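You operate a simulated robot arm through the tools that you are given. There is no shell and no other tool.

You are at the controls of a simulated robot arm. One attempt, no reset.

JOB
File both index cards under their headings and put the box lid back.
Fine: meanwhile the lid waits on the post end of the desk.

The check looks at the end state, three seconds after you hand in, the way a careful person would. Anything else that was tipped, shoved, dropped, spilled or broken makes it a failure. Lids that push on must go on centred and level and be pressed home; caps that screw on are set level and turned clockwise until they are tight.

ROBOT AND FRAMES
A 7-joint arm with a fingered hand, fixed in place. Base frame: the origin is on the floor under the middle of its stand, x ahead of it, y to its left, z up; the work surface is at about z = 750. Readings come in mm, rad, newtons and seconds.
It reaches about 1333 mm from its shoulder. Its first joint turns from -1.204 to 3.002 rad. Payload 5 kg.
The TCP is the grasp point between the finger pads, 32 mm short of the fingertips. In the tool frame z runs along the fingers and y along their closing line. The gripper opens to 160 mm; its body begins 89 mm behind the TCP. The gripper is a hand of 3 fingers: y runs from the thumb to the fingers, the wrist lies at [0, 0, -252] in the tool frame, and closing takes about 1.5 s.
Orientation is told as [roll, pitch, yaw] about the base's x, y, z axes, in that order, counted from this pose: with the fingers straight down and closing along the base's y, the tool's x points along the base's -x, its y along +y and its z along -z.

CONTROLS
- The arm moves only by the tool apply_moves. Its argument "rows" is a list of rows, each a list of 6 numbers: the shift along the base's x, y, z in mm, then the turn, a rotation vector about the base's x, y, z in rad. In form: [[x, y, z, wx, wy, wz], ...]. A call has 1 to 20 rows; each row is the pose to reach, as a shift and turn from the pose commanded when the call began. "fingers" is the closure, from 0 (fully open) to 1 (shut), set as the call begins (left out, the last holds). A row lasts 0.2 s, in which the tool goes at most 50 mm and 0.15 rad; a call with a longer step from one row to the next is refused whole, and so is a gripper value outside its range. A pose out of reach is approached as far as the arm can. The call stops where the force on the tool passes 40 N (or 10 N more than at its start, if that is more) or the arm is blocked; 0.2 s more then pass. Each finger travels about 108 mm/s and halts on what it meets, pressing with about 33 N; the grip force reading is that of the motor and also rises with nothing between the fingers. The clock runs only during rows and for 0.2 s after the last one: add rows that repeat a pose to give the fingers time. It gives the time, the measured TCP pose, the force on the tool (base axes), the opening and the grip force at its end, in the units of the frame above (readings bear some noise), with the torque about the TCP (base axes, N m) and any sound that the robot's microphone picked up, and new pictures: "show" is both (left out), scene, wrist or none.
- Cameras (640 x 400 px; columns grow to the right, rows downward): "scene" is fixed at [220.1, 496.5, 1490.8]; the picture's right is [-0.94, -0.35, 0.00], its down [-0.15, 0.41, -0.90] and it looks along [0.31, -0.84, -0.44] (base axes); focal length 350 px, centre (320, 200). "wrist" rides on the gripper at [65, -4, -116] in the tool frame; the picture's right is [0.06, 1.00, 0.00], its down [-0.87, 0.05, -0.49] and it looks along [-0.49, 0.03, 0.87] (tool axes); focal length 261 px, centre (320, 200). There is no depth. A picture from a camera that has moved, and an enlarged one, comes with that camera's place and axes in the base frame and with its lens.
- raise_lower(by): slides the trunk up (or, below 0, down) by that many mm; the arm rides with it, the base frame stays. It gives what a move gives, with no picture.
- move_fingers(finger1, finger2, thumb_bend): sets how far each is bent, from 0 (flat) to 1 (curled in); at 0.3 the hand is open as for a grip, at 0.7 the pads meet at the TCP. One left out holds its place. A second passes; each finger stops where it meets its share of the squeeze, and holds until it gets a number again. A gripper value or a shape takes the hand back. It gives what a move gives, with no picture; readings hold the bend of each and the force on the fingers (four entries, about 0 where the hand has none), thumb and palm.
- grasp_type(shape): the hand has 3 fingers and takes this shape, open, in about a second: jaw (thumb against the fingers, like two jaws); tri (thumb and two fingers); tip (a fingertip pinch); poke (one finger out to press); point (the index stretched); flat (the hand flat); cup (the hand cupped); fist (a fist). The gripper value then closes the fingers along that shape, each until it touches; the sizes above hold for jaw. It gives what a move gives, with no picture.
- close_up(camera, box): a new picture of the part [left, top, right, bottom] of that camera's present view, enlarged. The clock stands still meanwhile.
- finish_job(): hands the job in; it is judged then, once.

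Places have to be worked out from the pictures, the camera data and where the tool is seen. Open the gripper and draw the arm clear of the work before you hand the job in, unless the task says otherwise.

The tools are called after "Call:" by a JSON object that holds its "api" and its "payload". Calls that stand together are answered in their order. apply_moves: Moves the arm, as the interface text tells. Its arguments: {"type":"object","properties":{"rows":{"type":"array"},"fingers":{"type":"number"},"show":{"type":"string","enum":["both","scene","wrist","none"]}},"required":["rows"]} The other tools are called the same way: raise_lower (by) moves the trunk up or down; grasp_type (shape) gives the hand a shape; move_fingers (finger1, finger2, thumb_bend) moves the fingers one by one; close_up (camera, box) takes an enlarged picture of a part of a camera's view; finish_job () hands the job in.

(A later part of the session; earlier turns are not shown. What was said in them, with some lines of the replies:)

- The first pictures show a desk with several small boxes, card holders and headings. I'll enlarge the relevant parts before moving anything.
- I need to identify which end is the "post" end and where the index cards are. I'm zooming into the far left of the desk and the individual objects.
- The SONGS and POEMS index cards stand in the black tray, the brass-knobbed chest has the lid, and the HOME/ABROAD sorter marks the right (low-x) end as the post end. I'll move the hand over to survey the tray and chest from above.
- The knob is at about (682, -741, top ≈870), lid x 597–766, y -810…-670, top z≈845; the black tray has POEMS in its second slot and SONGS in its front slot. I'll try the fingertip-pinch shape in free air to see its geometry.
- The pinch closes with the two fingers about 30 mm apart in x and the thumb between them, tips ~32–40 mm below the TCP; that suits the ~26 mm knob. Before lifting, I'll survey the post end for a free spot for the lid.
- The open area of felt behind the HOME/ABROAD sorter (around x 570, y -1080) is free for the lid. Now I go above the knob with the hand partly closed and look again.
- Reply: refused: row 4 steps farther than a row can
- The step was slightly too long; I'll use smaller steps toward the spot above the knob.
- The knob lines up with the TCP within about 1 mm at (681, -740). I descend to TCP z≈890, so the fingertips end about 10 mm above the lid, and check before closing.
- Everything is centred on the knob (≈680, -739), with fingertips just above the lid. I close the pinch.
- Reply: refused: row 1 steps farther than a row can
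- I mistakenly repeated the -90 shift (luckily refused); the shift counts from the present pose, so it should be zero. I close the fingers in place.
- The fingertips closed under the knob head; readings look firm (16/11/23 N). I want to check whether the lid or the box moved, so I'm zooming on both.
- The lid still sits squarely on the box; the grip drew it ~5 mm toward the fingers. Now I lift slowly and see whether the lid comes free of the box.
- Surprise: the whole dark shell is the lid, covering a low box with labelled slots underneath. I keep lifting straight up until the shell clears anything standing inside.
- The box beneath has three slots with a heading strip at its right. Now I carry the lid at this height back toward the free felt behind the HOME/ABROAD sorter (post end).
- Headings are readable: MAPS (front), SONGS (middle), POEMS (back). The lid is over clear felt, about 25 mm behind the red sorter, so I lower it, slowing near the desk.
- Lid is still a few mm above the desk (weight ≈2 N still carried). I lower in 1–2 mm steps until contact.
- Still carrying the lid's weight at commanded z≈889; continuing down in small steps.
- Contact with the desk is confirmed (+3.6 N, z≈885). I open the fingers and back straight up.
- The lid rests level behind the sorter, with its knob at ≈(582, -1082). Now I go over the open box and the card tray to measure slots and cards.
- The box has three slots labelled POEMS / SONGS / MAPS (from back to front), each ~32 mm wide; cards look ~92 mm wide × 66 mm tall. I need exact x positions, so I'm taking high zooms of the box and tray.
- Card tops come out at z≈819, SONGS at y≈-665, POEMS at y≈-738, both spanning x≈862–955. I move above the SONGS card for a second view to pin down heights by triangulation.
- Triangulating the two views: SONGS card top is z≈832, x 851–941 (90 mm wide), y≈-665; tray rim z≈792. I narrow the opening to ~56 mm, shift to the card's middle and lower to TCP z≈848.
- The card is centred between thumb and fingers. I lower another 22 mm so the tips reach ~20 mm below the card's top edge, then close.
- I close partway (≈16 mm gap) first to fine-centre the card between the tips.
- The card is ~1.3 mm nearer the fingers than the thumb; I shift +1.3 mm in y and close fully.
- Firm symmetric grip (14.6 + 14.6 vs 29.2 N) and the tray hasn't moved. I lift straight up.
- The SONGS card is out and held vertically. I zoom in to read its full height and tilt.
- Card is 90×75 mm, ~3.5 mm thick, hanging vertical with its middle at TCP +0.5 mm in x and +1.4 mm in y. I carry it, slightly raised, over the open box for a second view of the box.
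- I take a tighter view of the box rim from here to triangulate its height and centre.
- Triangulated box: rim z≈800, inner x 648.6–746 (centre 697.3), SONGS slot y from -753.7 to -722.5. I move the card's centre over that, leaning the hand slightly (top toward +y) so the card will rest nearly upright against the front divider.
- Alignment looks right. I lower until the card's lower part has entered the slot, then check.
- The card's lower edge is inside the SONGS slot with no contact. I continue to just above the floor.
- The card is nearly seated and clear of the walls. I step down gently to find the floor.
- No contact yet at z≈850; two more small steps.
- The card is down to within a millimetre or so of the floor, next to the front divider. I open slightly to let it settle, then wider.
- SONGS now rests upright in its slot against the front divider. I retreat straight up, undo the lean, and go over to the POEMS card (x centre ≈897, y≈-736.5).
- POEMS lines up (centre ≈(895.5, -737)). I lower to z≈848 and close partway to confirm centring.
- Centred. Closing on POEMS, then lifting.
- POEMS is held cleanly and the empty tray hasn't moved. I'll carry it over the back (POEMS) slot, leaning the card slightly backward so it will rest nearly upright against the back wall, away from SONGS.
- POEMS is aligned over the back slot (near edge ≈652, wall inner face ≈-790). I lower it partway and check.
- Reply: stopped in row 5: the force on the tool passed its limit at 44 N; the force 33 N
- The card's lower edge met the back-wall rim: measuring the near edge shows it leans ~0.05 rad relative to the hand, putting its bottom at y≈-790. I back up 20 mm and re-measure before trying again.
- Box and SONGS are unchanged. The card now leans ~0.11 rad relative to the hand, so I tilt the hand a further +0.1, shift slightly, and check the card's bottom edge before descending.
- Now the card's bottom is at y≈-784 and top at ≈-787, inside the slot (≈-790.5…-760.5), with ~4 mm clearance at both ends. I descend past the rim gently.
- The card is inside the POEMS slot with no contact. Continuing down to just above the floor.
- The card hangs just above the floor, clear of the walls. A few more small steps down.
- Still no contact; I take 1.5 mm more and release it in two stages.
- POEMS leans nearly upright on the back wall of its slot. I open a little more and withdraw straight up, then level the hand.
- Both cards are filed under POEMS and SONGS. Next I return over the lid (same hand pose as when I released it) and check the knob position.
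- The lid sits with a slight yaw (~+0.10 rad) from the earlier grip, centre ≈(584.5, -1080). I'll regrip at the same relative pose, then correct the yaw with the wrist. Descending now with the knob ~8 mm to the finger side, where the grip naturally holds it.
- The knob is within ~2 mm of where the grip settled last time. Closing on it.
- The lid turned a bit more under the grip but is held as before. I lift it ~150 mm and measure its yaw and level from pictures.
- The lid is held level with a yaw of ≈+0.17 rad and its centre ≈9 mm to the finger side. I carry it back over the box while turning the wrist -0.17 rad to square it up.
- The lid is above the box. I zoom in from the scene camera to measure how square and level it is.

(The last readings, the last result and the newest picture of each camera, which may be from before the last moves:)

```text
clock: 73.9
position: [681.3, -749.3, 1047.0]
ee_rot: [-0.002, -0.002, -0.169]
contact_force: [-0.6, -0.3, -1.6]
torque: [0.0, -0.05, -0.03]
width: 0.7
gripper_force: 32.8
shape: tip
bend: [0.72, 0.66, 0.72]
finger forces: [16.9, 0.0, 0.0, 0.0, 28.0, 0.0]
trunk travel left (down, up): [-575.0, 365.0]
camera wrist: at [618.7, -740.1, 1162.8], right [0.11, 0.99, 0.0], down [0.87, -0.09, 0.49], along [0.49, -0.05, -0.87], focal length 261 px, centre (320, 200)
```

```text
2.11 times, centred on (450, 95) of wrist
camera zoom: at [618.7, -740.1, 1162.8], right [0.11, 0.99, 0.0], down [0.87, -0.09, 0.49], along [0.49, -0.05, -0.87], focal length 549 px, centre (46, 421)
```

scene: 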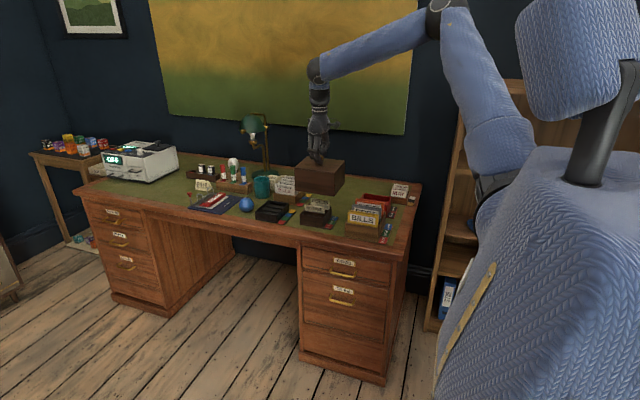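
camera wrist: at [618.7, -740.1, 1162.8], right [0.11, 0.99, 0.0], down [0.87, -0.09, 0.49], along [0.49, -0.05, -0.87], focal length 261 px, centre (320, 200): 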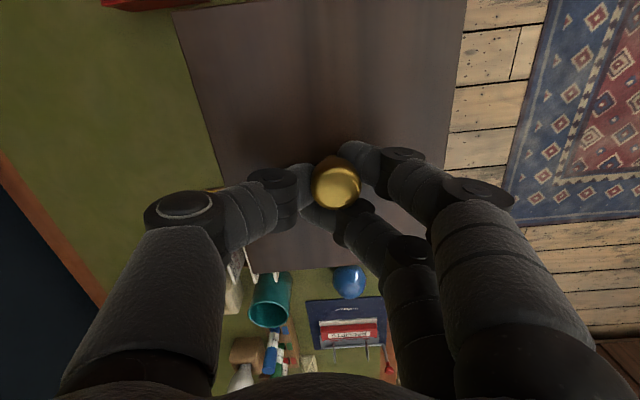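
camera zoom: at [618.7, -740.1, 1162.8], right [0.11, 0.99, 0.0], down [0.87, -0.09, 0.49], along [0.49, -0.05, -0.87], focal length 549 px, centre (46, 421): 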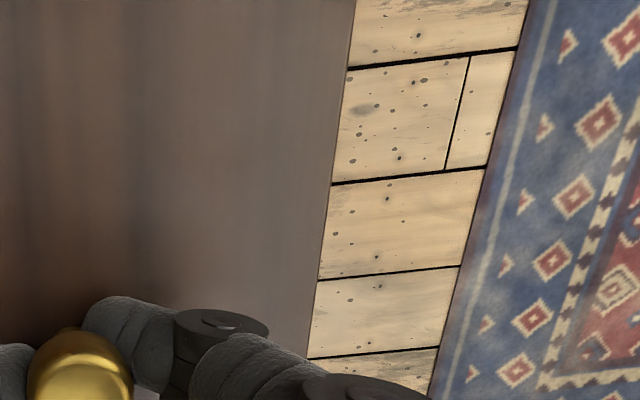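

The lid is square (yaw within 0.01 rad) and centred at ≈(679, -739.5); the box centre is ≈(680.7, -739). I shift +1.8 mm in x and lower to just above the card tops.

Call:
{"api": "apply_moves", "payload": {"rows": [[1.8, 0, -20, 0, 0, 0], [1.8, 0, -40, 0, 0, 0], [1.8, 0, -55, 0, 0, 0], [1.8, 0, -65, 0, 0, 0], [1.8, 0, -65, 0, 0, 0]], "show": "both"}}

Call:
{"api": "close_up", "payload": {"camera": "scene", "box": [285, 160, 355, 235]}}

```text
clock: 75.1
position: [683.6, -746.7, 981.3]
ee_rot: [-0.001, -0.001, -0.169]
contact_force: [-0.6, 0.2, -1.7]
torque: [-0.05, -0.01, 0.02]
width: 0.9
gripper_force: 33.3
shape: tip
bend: [0.72, 0.66, 0.72]
finger forces: [17.6, 0.0, 0.0, 0.0, 28.4, 0.0]
trunk travel left (down, up): [-575.0, 365.0]
camera wrist: at [620.4, -739.2, 1097.8], right [0.11, 0.99, 0.0], down [0.87, -0.09, 0.49], along [0.49, -0.05, -0.87], focal length 261 px, centre (320, 200)
```

scene: 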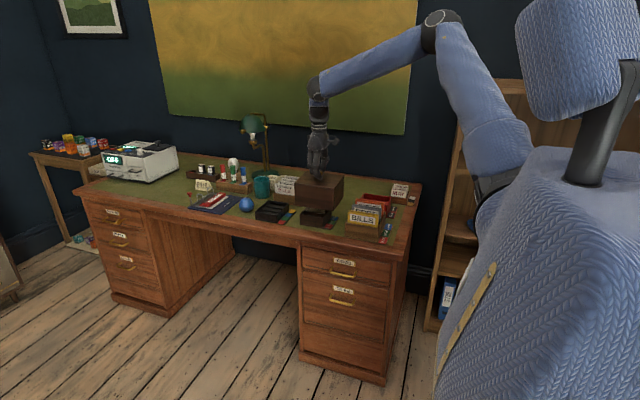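
wrist: 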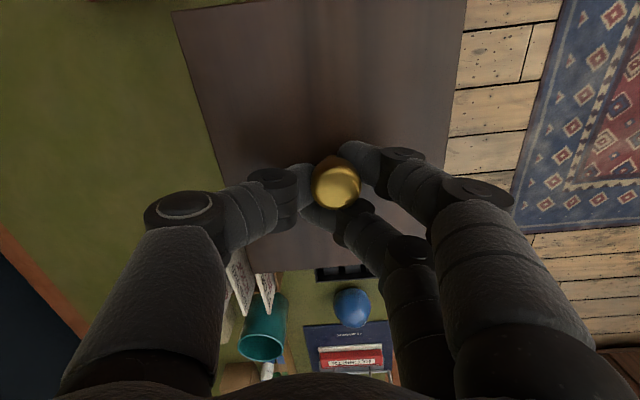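

```text
5.33 times, centred on (320, 198) of scene
camera zoom: at [220.1, 496.5, 1490.8], right [-0.94, -0.35, 0.0], down [-0.15, 0.41, -0.9], along [0.31, -0.84, -0.44], focal length 1864 px, centre (320, 213)
```

zoom: 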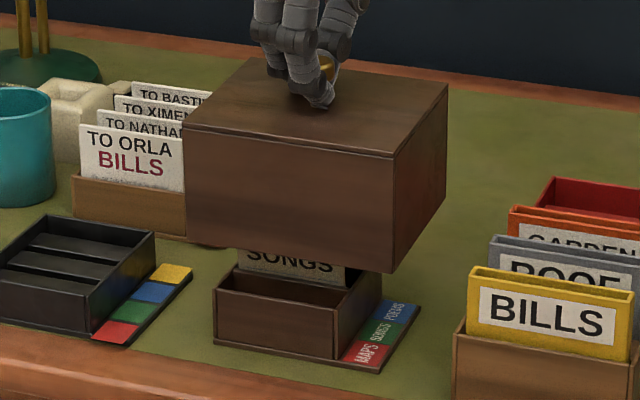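

Everything is aligned; contact force still just the lid's weight. I lower it further over the cards.

Call:
{"api": "apply_moves", "payload": {"rows": [[0, 0, -8, 0, 0, 0], [0, 0, -16, 0, 0, 0], [0, 0, -24, 0, 0, 0], [0, 0, -32, 0, 0, 0], [0, 0, -40, 0, 0, 0], [0, 0, -40, 0, 0, 0]], "show": "scene"}}

Call:
{"api": "close_up", "payload": {"camera": "scene", "box": [285, 170, 355, 240]}}

```text
clock: 76.5
position: [682.4, -747.1, 941.9]
ee_rot: [-0.002, 0.001, -0.17]
contact_force: [-1.4, 0.6, -2.9]
torque: [-0.01, 0.03, -0.03]
width: 0.7
gripper_force: 33.4
shape: tip
bend: [0.72, 0.66, 0.72]
finger forces: [17.9, 0.0, 0.1, 0.1, 28.6, 0.2]
trunk travel left (down, up): [-575.0, 365.0]
```

scene: 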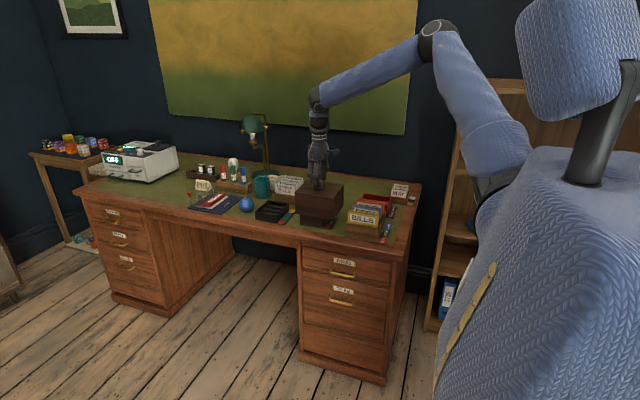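

```text
5.71 times, centred on (320, 205) of scene
camera zoom: at [220.1, 496.5, 1490.8], right [-0.94, -0.35, 0.0], down [-0.15, 0.41, -0.9], along [0.31, -0.84, -0.44], focal length 1997 px, centre (320, 171)
```

zoom: 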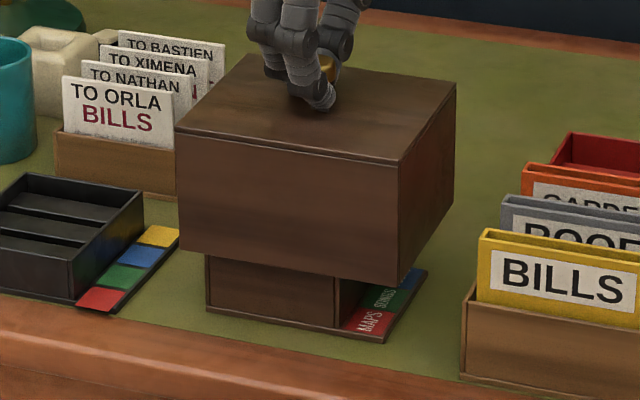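

The lid has passed over the card tops with no contact. Continuing down to ~10 mm above the desk.

Call:
{"api": "apply_moves", "payload": {"rows": [[0, 0, -8, 0, 0, 0], [0, 0, -16, 0, 0, 0], [0, 0, -24, 0, 0, 0], [0, 0, -32, 0, 0, 0], [0, 0, -40, 0, 0, 0], [0, 0, -45, 0, 0, 0], [0, 0, -45, 0, 0, 0]], "show": "scene"}}

Call:
{"api": "close_up", "payload": {"camera": "scene", "box": [285, 170, 355, 240]}}

```text
clock: 78.1
position: [683.3, -746.9, 897.7]
ee_rot: [0.001, 0.0, -0.17]
contact_force: [0.0, 0.1, -2.2]
torque: [-0.02, -0.04, -0.01]
width: 0.7
gripper_force: 33.6
shape: tip
bend: [0.72, 0.66, 0.72]
finger forces: [18.5, 0.1, 0.1, 0.0, 28.9, 0.1]
trunk travel left (down, up): [-575.0, 365.0]
```

scene: 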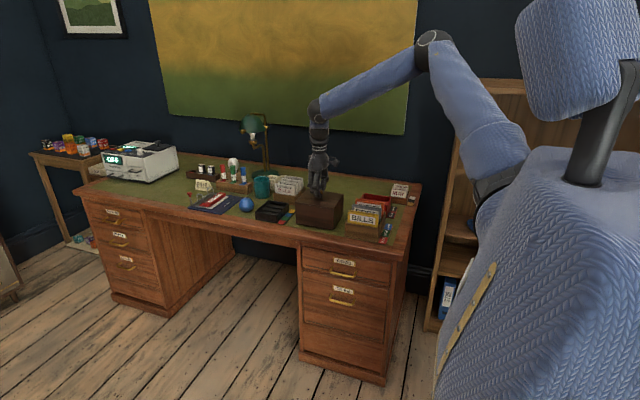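

```text
5.71 times, centred on (320, 205) of scene
camera zoom: at [220.1, 496.5, 1490.8], right [-0.94, -0.35, 0.0], down [-0.15, 0.41, -0.9], along [0.31, -0.84, -0.44], focal length 1997 px, centre (320, 171)
```

zoom: 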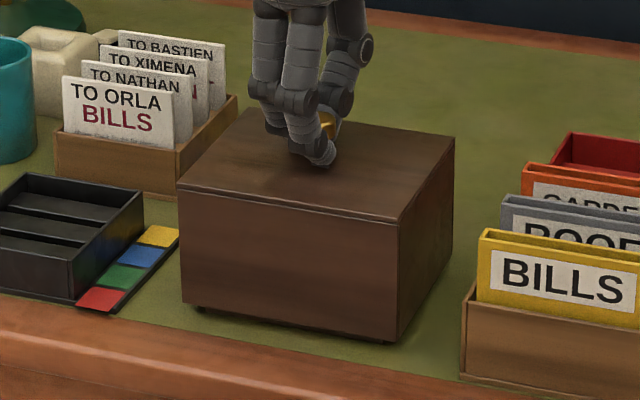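

About 10 mm to go; I lower in small steps and watch for contact.

Call:
{"api": "apply_moves", "payload": {"rows": [[0, 0, -2, 0, 0, 0], [0, 0, -4, 0, 0, 0], [0, 0, -6, 0, 0, 0]], "show": "none"}}

Call:
{"api": "apply_moves", "payload": {"rows": [[0, 0, -1, 0, 0, 0], [0, 0, -2, 0, 0, 0]], "show": "none"}}

Call:
{"api": "apply_moves", "payload": {"rows": [[0, 0, -1, 0, 0, 0], [0, 0, -2, 0, 0, 0]], "show": "wrist"}}

Call:
{"api": "close_up", "payload": {"camera": "scene", "box": [285, 170, 355, 240]}}

```text
clock: 78.9
position: [683.5, -748.0, 891.3]
ee_rot: [-0.003, 0.0, -0.17]
contact_force: [0.3, -0.7, -2.5]
torque: [-0.01, 0.0, 0.0]
width: 0.9
gripper_force: 32.6
shape: tip
bend: [0.72, 0.66, 0.72]
finger forces: [18.6, 0.0, 0.0, 0.1, 29.0, 0.0]
trunk travel left (down, up): [-575.0, 365.0]
```

```text
clock: 79.5
position: [681.9, -746.6, 888.0]
ee_rot: [-0.001, 0.0, -0.17]
contact_force: [0.0, 0.0, -1.9]
torque: [0.0, 0.04, -0.02]
width: 0.9
gripper_force: 33.1
shape: tip
bend: [0.72, 0.66, 0.72]
finger forces: [18.7, 0.0, 0.0, 0.1, 29.0, 0.0]
trunk travel left (down, up): [-575.0, 365.0]
```

```text
clock: 80.1
position: [682.6, -747.6, 885.5]
ee_rot: [0.0, 0.001, -0.169]
contact_force: [0.3, -0.2, -2.8]
torque: [-0.02, 0.01, 0.02]
width: 0.7
gripper_force: 32.7
shape: tip
bend: [0.72, 0.66, 0.72]
finger forces: [18.7, 0.0, 0.0, 0.0, 29.1, 0.0]
trunk travel left (down, up): [-575.0, 365.0]
camera wrist: at [620.0, -739.5, 1002.8], right [0.11, 0.99, 0.0], down [0.87, -0.09, 0.49], along [0.49, -0.05, -0.87], focal length 261 px, centre (320, 200)
```

wrist: 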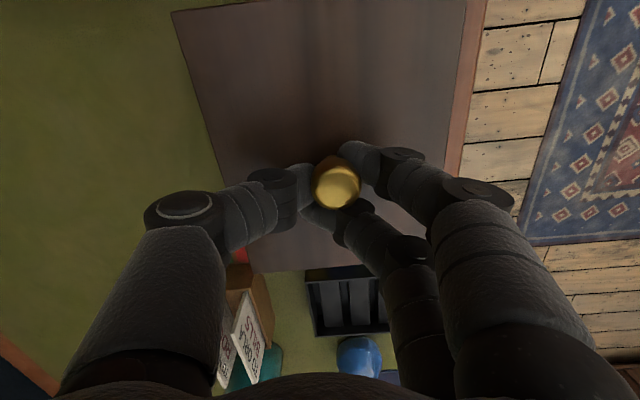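

```text
5.71 times, centred on (320, 205) of scene
camera zoom: at [220.1, 496.5, 1490.8], right [-0.94, -0.35, 0.0], down [-0.15, 0.41, -0.9], along [0.31, -0.84, -0.44], focal length 1997 px, centre (320, 171)
```

zoom: 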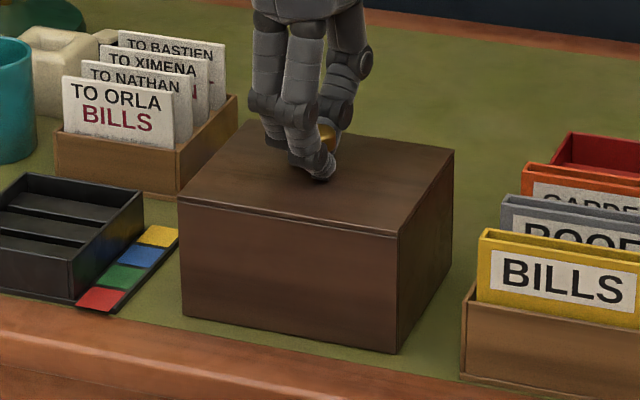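

Still ~2.5 N of lid weight on the hand; continuing in 1 mm steps.

Call:
{"api": "apply_moves", "payload": {"rows": [[0, 0, -1, 0, 0, 0], [0, 0, -2, 0, 0, 0]], "show": "none"}}

Call:
{"api": "apply_moves", "payload": {"rows": [[0, 0, -1, 0, 0, 0], [0, 0, -1.5, 0, 0, 0]], "show": "none"}}

```text
clock: 80.7
position: [683.6, -747.5, 884.6]
ee_rot: [-0.002, 0.0, -0.17]
contact_force: [-0.5, -0.7, -0.6]
torque: [0.02, 0.01, 0.01]
width: 0.6
gripper_force: 33.2
shape: tip
bend: [0.72, 0.66, 0.72]
finger forces: [19.2, 0.1, 0.1, 0.1, 30.7, 0.1]
trunk travel left (down, up): [-575.0, 365.0]
```

```text
clock: 81.3
position: [682.2, -747.7, 882.9]
ee_rot: [-0.001, -0.002, -0.169]
contact_force: [0.8, -3.5, 6.0]
torque: [0.11, 0.03, -0.01]
width: 0.7
gripper_force: 33.2
shape: tip
bend: [0.72, 0.66, 0.72]
finger forces: [22.8, 0.0, 0.0, 0.1, 35.0, 0.0]
trunk travel left (down, up): [-575.0, 365.0]
```

Contact at z≈883 (+6 N): the lid is down. I ease the pressure by 0.8 mm and open the fingers.

Call:
{"api": "apply_moves", "payload": {"rows": [[0, 0, 0.8, 0, 0, 0], [0, 0, 0.8, 0, 0, 0]], "show": "none"}}

Call:
{"api": "apply_moves", "payload": {"rows": [[0, 0, 0, 0, 0, 0], [0, 0, 0, 0, 0, 0], [0, 0, 0, 0, 0, 0], [0, 0, 0, 0, 0, 0]], "fingers": 0.4, "show": "wrist"}}

Call:
{"api": "close_up", "payload": {"camera": "scene", "box": [285, 170, 355, 240]}}

```text
clock: 81.9
position: [682.4, -748.0, 882.8]
ee_rot: [-0.003, -0.001, -0.169]
contact_force: [0.6, -2.0, 2.7]
torque: [0.12, 0.01, 0.0]
width: 0.6
gripper_force: 33.1
shape: tip
bend: [0.72, 0.66, 0.72]
finger forces: [22.5, 0.0, 0.0, 0.1, 33.4, 0.1]
trunk travel left (down, up): [-575.0, 365.0]
```

```text
clock: 82.9
position: [682.3, -747.9, 884.2]
ee_rot: [-0.002, -0.001, -0.171]
contact_force: [-1.9, -1.2, 4.2]
torque: [0.23, 0.02, 0.12]
width: 95.0
gripper_force: 0.0
shape: tip
bend: [0.71, 0.71, 0.7]
finger forces: [2.2, 2.3, 0.0, 0.0, 0.1, 0.1]
trunk travel left (down, up): [-575.0, 365.0]
camera wrist: at [619.6, -739.1, 1000.7], right [0.11, 0.99, 0.0], down [0.87, -0.09, 0.49], along [0.49, -0.05, -0.87], focal length 261 px, centre (320, 200)
```

wrist: 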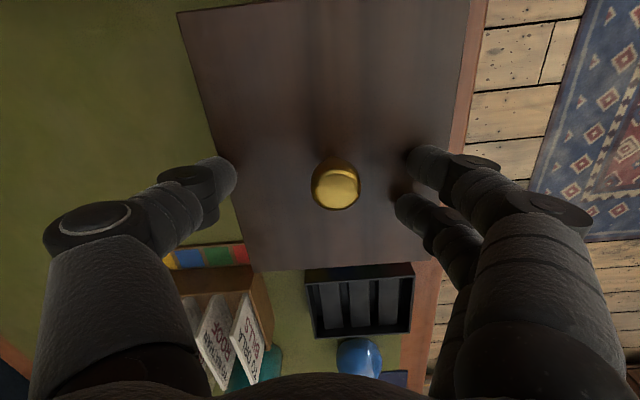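

```text
5.71 times, centred on (320, 205) of scene
camera zoom: at [220.1, 496.5, 1490.8], right [-0.94, -0.35, 0.0], down [-0.15, 0.41, -0.9], along [0.31, -0.84, -0.44], focal length 1997 px, centre (320, 171)
```

zoom: 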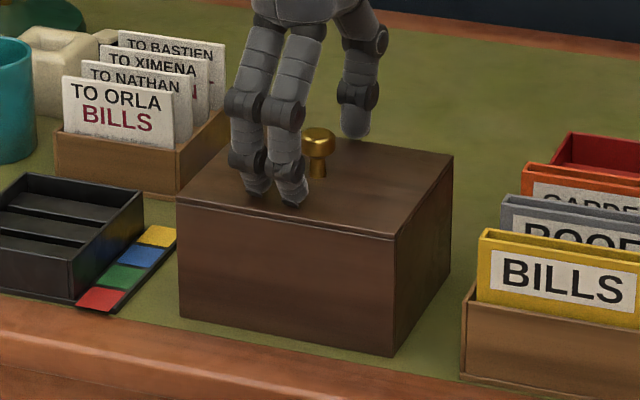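

The lid is released; the fingertips just touch its top, so I go straight up and then measure its final position and level.

Call:
{"api": "apply_moves", "payload": {"rows": [[0, 0, 5, 0, 0, 0], [0, 0, 20, 0, 0, 0], [0, 0, 50, 0, 0, 0], [0, 0, 90, 0, 0, 0.08], [0, 0, 130, 0, 0, 0.17], [0, 0, 170, 0, 0, 0.17], [0, 0, 170, 0, 0, 0.17]], "show": "both"}}

Call:
{"api": "close_up", "payload": {"camera": "wrist", "box": [220, 20, 420, 180]}}

Call:
{"api": "close_up", "payload": {"camera": "scene", "box": [290, 180, 350, 235]}}

Call:
{"api": "close_up", "payload": {"camera": "scene", "box": [250, 165, 310, 230]}}

Call:
{"api": "close_up", "payload": {"camera": "scene", "box": [320, 160, 440, 250]}}

```text
clock: 84.5
position: [684.0, -747.3, 1053.8]
ee_rot: [-0.001, 0.0, 0.001]
contact_force: [0.4, -1.2, 0.1]
torque: [0.01, 0.0, -0.01]
width: 95.6
gripper_force: 0.1
shape: tip
bend: [0.71, 0.71, 0.7]
finger forces: [0.0, 0.1, 0.1, 0.0, 0.0, 0.0]
trunk travel left (down, up): [-575.0, 365.0]
camera wrist: at [620.2, -751.0, 1170.3], right [-0.06, 1.0, 0.0], down [0.87, 0.06, 0.49], along [0.49, 0.03, -0.87], focal length 261 px, centre (320, 200)
```

scene: 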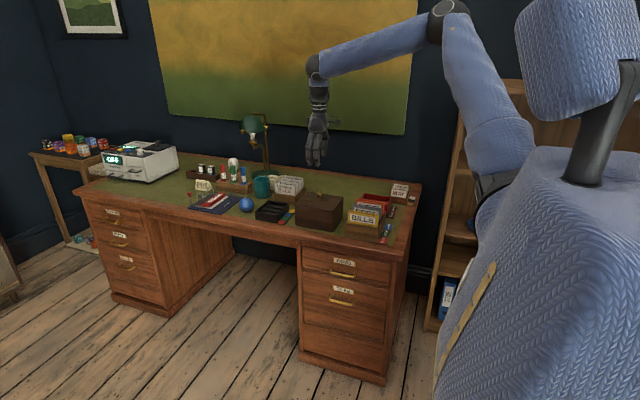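
wrist: 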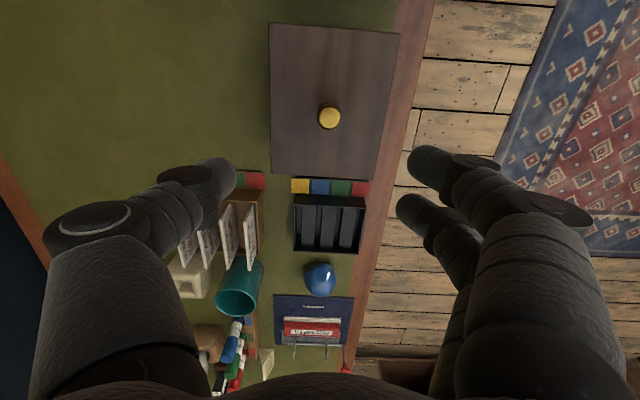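

```text
2.50 times, centred on (320, 100) of wrist
camera zoom: at [620.2, -751.0, 1170.3], right [-0.06, 1.0, 0.0], down [0.87, 0.06, 0.49], along [0.49, 0.03, -0.87], focal length 652 px, centre (320, 450)
```

zoom: 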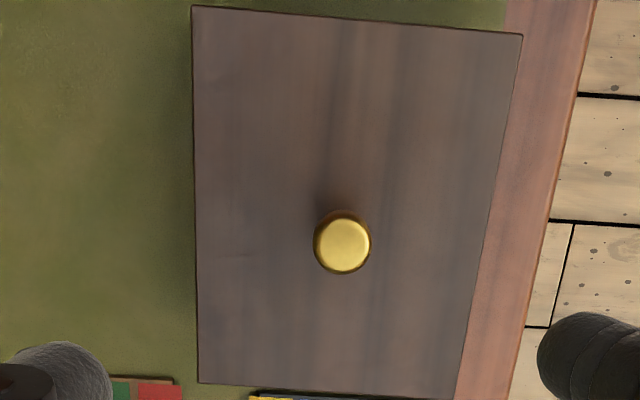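

```text
7.27 times, centred on (320, 208) of scene
camera zoom: at [220.1, 496.5, 1490.8], right [-0.94, -0.35, 0.0], down [-0.15, 0.41, -0.9], along [0.31, -0.84, -0.44], focal length 2542 px, centre (320, 146)
```

zoom: 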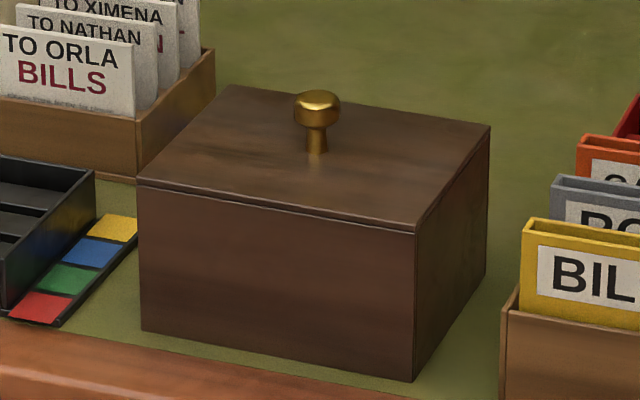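

```text
6.15 times, centred on (280, 198) of scene
camera zoom: at [220.1, 496.5, 1490.8], right [-0.94, -0.35, 0.0], down [-0.15, 0.41, -0.9], along [0.31, -0.84, -0.44], focal length 2150 px, centre (566, 215)
```

zoom: 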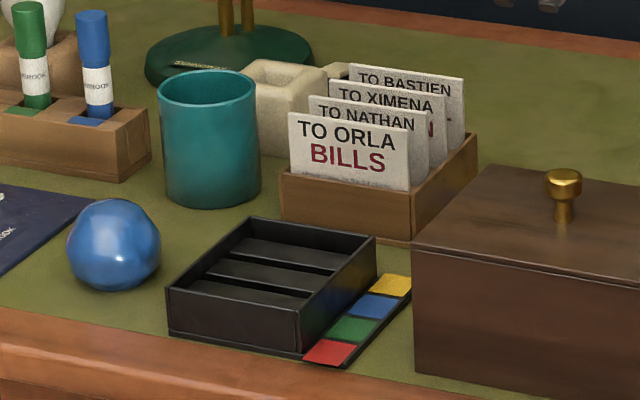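

```text
4.44 times, centred on (380, 205) of scene
camera zoom: at [220.1, 496.5, 1490.8], right [-0.94, -0.35, 0.0], down [-0.15, 0.41, -0.9], along [0.31, -0.84, -0.44], focal length 1553 px, centre (53, 178)
```

zoom: 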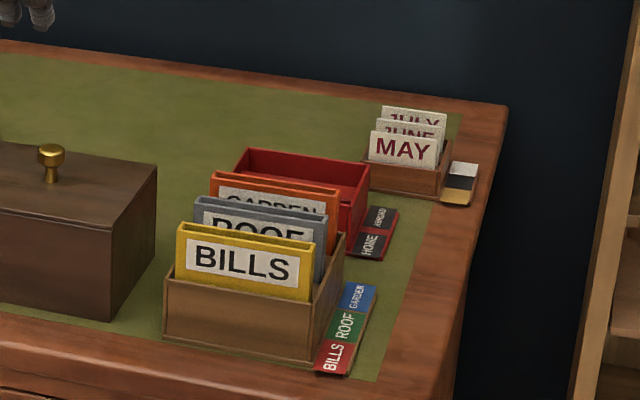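

The lid sits where it started (centre ≈(681, -737.5), yaw ≈0, same height). To be sure it's pressed home, I'll close the fingertips and press lightly straight down on the knob.

Call:
{"api": "apply_moves", "payload": {"rows": [[-3, 3, 0, 0, 0, 0], [-8.5, 9.3, 0, 0, 0, 0], [-8.5, 9.3, 0, 0, 0, 0], [-8.5, 9.3, -30, 0, 0, 0], [-8.5, 9.3, -65, 0, 0, 0], [-8.5, 9.3, -95, 0, 0, 0], [-8.5, 9.3, -115, 0, 0, 0], [-8.5, 9.3, -115, 0, 0, 0]], "fingers": 1, "show": "wrist"}}

Call:
{"api": "close_up", "payload": {"camera": "wrist", "box": [240, 100, 420, 240]}}

Call:
{"api": "close_up", "payload": {"camera": "scene", "box": [285, 150, 355, 235]}}

```text
clock: 86.3
position: [673.9, -736.5, 939.1]
ee_rot: [-0.001, -0.001, 0.002]
contact_force: [0.3, -1.3, 0.0]
torque: [0.04, -0.01, 0.0]
width: 0.0
gripper_force: 33.1
shape: tip
bend: [0.65, 0.65, 0.67]
finger forces: [0.1, 0.0, 0.1, 0.0, 0.1, 0.0]
trunk travel left (down, up): [-575.0, 365.0]
camera wrist: at [610.8, -740.1, 1055.3], right [-0.06, 1.0, 0.0], down [0.87, 0.06, 0.49], along [0.49, 0.03, -0.87], focal length 261 px, centre (320, 200)
```

wrist: 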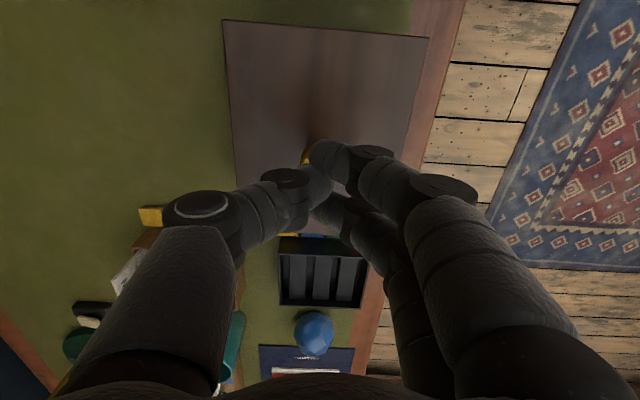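

```text
2.86 times, centred on (330, 170) of wrist
camera zoom: at [610.8, -740.1, 1055.3], right [-0.06, 1.0, 0.0], down [0.87, 0.06, 0.49], along [0.49, 0.03, -0.87], focal length 745 px, centre (291, 286)
```

zoom: 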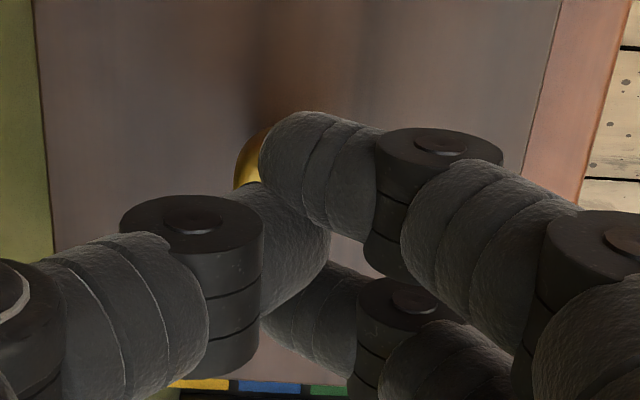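

```text
4.71 times, centred on (320, 192) of scene
camera zoom: at [220.1, 496.5, 1490.8], right [-0.94, -0.35, 0.0], down [-0.15, 0.41, -0.9], along [0.31, -0.84, -0.44], focal length 1644 px, centre (320, 235)
```

zoom: 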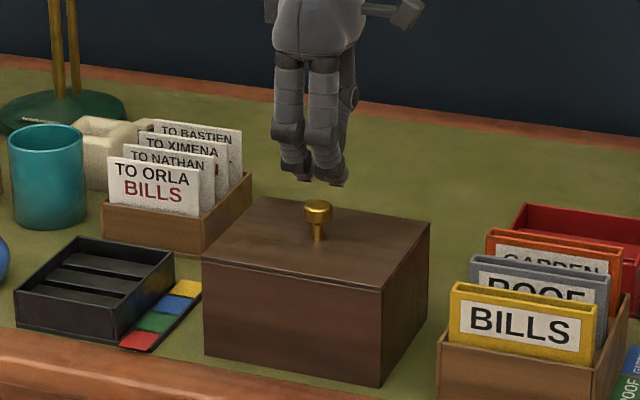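

The closed fingertips are above the knob. I descend and press in small steps.

Call:
{"api": "apply_moves", "payload": {"rows": [[0, 0, -6, 0, 0, 0], [0, 0, -11, 0, 0, 0], [0, 0, -14, 0, 0, 0]], "show": "none"}}

Call:
{"api": "apply_moves", "payload": {"rows": [[0, 0, -1, 0, 0, 0], [0, 0, -2, 0, 0, 0]], "show": "none"}}

Call:
{"api": "apply_moves", "payload": {"rows": [[0, 0, -1, 0, 0, 0], [0, 0, -2, 0, 0, 0]], "show": "wrist"}}

Call:
{"api": "close_up", "payload": {"camera": "scene", "box": [290, 170, 350, 235]}}

```text
clock: 87.1
position: [673.6, -738.2, 923.9]
ee_rot: [-0.001, -0.001, 0.001]
contact_force: [0.0, -0.5, 0.2]
torque: [-0.01, -0.01, 0.05]
width: 0.1
gripper_force: 33.2
shape: tip
bend: [0.65, 0.65, 0.67]
finger forces: [0.0, 0.0, 0.1, 0.0, 0.0, 0.0]
trunk travel left (down, up): [-575.0, 365.0]
```

```text
clock: 87.7
position: [673.4, -738.2, 922.9]
ee_rot: [-0.002, 0.0, 0.002]
contact_force: [-0.1, -0.6, 0.8]
torque: [-0.02, -0.01, -0.04]
width: 0.0
gripper_force: 33.4
shape: tip
bend: [0.65, 0.65, 0.67]
finger forces: [0.1, 0.0, 0.1, 0.1, 0.0, 0.1]
trunk travel left (down, up): [-575.0, 365.0]
```

```text
clock: 88.3
position: [673.3, -737.9, 920.7]
ee_rot: [-0.002, 0.0, 0.001]
contact_force: [-0.1, 0.5, 0.5]
torque: [-0.01, 0.02, -0.01]
width: 0.1
gripper_force: 33.7
shape: tip
bend: [0.65, 0.65, 0.67]
finger forces: [0.1, 0.1, 0.0, 0.0, 0.0, 0.1]
trunk travel left (down, up): [-575.0, 365.0]
camera wrist: at [611.3, -741.0, 1037.2], right [-0.06, 1.0, 0.0], down [0.87, 0.06, 0.49], along [0.49, 0.03, -0.87], focal length 261 px, centre (320, 200)
```

wrist: 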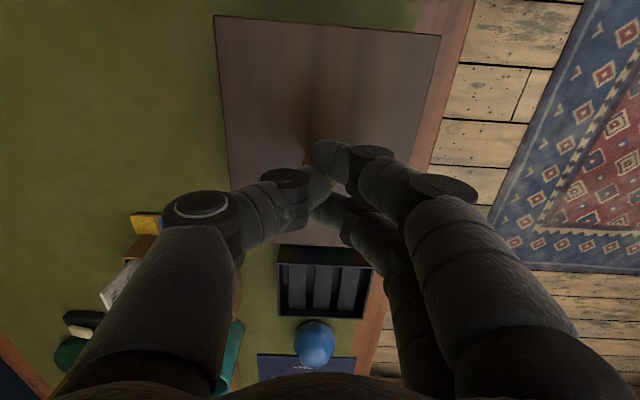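

```text
6.15 times, centred on (320, 202) of scene
camera zoom: at [220.1, 496.5, 1490.8], right [-0.94, -0.35, 0.0], down [-0.15, 0.41, -0.9], along [0.31, -0.84, -0.44], focal length 2150 px, centre (320, 185)
```

zoom: 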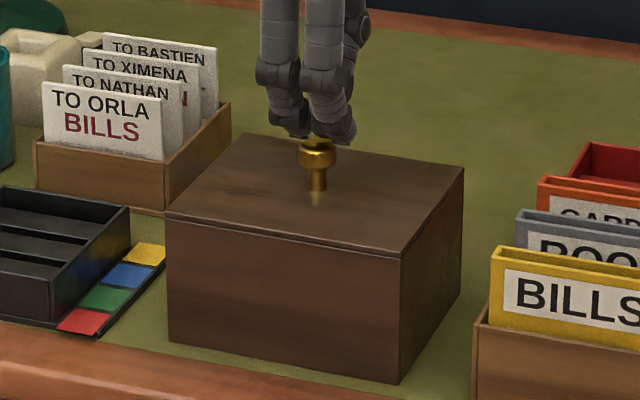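

The fingertips are centred just above the knob. I keep going 1 mm at a time until I feel it.

Call:
{"api": "apply_moves", "payload": {"rows": [[0, 0, -1, 0, 0, 0], [0, 0, -2, 0, 0, 0]], "show": "none"}}

Call:
{"api": "apply_moves", "payload": {"rows": [[0, 0, -1, 0, 0, 0], [0, 0, -2, 0, 0, 0]], "show": "none"}}

Call:
{"api": "apply_moves", "payload": {"rows": [[0, 0, -1, 0, 0, 0]], "show": "none"}}

```text
clock: 88.9
position: [674.6, -737.5, 919.5]
ee_rot: [-0.002, -0.002, 0.002]
contact_force: [-0.4, 0.6, -0.2]
torque: [0.01, 0.04, 0.01]
width: 0.3
gripper_force: 32.6
shape: tip
bend: [0.65, 0.65, 0.67]
finger forces: [0.0, 0.0, 0.1, 0.1, 0.1, 0.0]
trunk travel left (down, up): [-575.0, 365.0]
```

```text
clock: 89.5
position: [675.2, -737.7, 918.4]
ee_rot: [-0.002, -0.002, -0.001]
contact_force: [0.7, -3.6, 9.0]
torque: [-0.12, -0.03, -0.01]
width: 0.0
gripper_force: 33.1
shape: tip
bend: [0.65, 0.65, 0.67]
finger forces: [0.0, 0.0, 0.0, 0.1, 0.0, 0.1]
trunk travel left (down, up): [-575.0, 365.0]
```

```text
clock: 89.9
position: [674.1, -737.4, 918.2]
ee_rot: [-0.002, -0.002, 0.0]
contact_force: [0.7, -4.6, 15.7]
torque: [-0.29, -0.05, 0.04]
width: 0.1
gripper_force: 33.4
shape: tip
bend: [0.65, 0.65, 0.68]
finger forces: [0.0, 0.1, 0.0, 0.1, 0.0, 0.1]
trunk travel left (down, up): [-575.0, 365.0]
```

It resists firmly (15.7 N with no give), so the lid is home. I back straight up and inspect.

Call:
{"api": "apply_moves", "payload": {"rows": [[0, 0, 4, 0, 0, 0], [0, 0, 20, 0, 0, 0], [0, 0, 60, 0, 0, 0], [0, 0, 105, 0, 0, 0], [0, 0, 150, 0, 0, 0]], "show": "wrist"}}

Call:
{"api": "apply_moves", "payload": {"rows": [[-20, 10, 20, 0, 0, 0], [-40, 20, 40, 0, 0, 0], [-60, 30, 50, 0, 0, 0], [-90, 45, 50, 0, 0, 0], [-120, 60, 50, 0, 0, 0], [-150, 75, 50, 0, 0, 0], [-180, 90, 50, 0, 0, 0], [-200, 95, 50, 0, 0, 0]], "fingers": 0, "show": "both"}}

Call:
{"api": "close_up", "payload": {"camera": "scene", "box": [290, 180, 350, 235]}}

Call:
{"api": "close_up", "payload": {"camera": "scene", "box": [180, 140, 440, 250]}}

Call:
{"api": "close_up", "payload": {"camera": "wrist", "box": [160, 140, 340, 320]}}

```text
clock: 91.1
position: [673.5, -736.9, 1068.4]
ee_rot: [-0.002, 0.0, 0.002]
contact_force: [0.6, -0.1, 0.8]
torque: [-0.04, -0.01, -0.01]
width: 0.0
gripper_force: 33.1
shape: tip
bend: [0.65, 0.65, 0.68]
finger forces: [0.0, 0.1, 0.0, 0.1, 0.1, 0.1]
trunk travel left (down, up): [-575.0, 365.0]
camera wrist: at [610.8, -739.5, 1184.0], right [-0.06, 1.0, 0.0], down [0.87, 0.06, 0.49], along [0.49, 0.03, -0.87], focal length 261 px, centre (320, 200)
```

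wrist: 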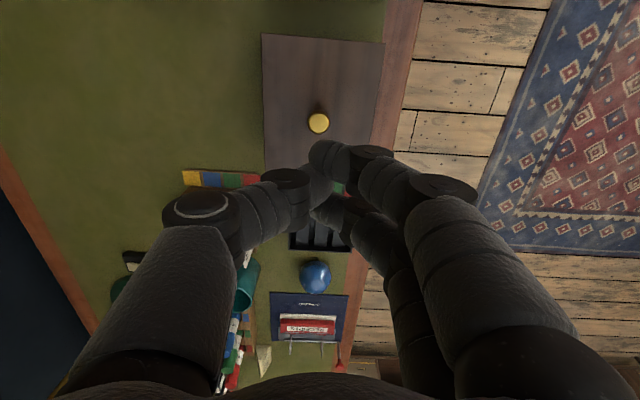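

```text
clock: 92.9
position: [474.8, -643.2, 1115.5]
ee_rot: [-0.002, 0.0, 0.002]
contact_force: [0.0, -0.1, -0.5]
torque: [0.03, 0.01, 0.02]
width: 160.0
gripper_force: 0.1
shape: tip
bend: [0.3, 0.3, 0.3]
finger forces: [0.1, 0.0, 0.0, 0.0, 0.0, 0.1]
trunk travel left (down, up): [-575.0, 365.0]
camera wrist: at [411.8, -646.4, 1232.4], right [-0.06, 1.0, 0.0], down [0.87, 0.06, 0.49], along [0.49, 0.03, -0.87], focal length 261 px, centre (320, 200)
```

scene: 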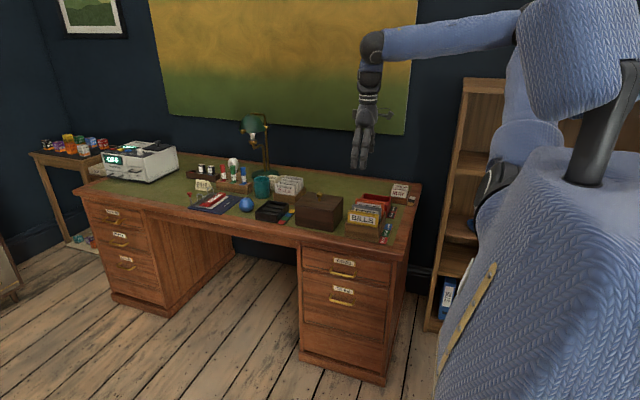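
wrist: 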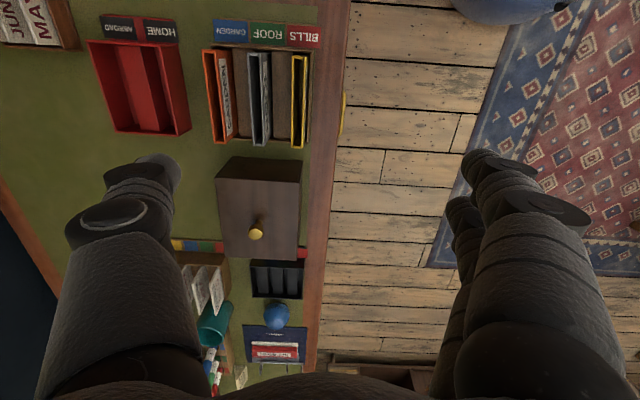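

```text
7.27 times, centred on (320, 208) of scene
camera zoom: at [220.1, 496.5, 1490.8], right [-0.94, -0.35, 0.0], down [-0.15, 0.41, -0.9], along [0.31, -0.84, -0.44], focal length 2542 px, centre (320, 146)
```

zoom: 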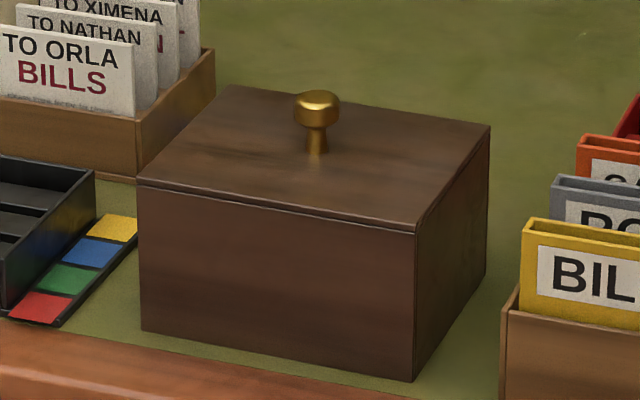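

```text
2.46 times, centred on (310, 195) of scene
camera zoom: at [220.1, 496.5, 1490.8], right [-0.94, -0.35, 0.0], down [-0.15, 0.41, -0.9], along [0.31, -0.84, -0.44], focal length 860 px, centre (345, 212)
```

zoom: 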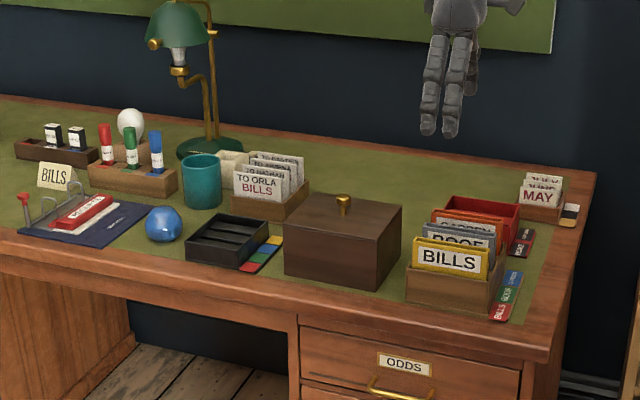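

```text
2.22 times, centred on (250, 230) of wrist
camera zoom: at [411.8, -646.4, 1232.4], right [-0.06, 1.0, 0.0], down [0.87, 0.06, 0.49], along [0.49, 0.03, -0.87], focal length 579 px, centre (476, 133)
```

zoom: 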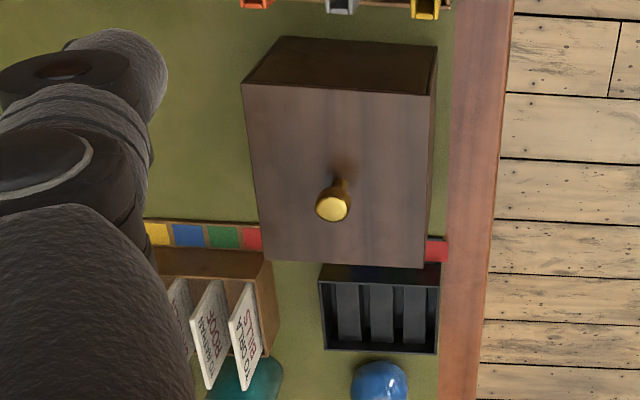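

The pictures show the lid back on its box, level and square, over the filed SONGS and POEMS cards. Nothing else on the desk appears to have moved. The hand is open and clear, so I hand the job in.

Call:
{"api": "finish_job", "payload": {}}

```text
The job is handed in.
```

Both index cards are filed under their headings, SONGS in the SONGS slot and POEMS in the POEMS slot. The lid is back on the box, and I've handed the job in. I haven't seen the check's verdict.

- **Cards:** Each one stands in its slot, leaning slightly against the slot's wall. On the first try POEMS caught the rim of the box with about 44 N. I backed off, tilted it and set it in cleanly, and the box hadn't moved.
- **Lid:** While I filed the cards it waited at the end of the desk with the HOME/ABROAD tray, which I took to be the post end. It's now within about 2 mm of centre on the box, square and at its original height. When I pressed down on the knob it didn't give, so it is fully seated.
- **Rest of the desk:** In the last pictures nothing else looks moved or tipped. The hand is open and clear of the desk.
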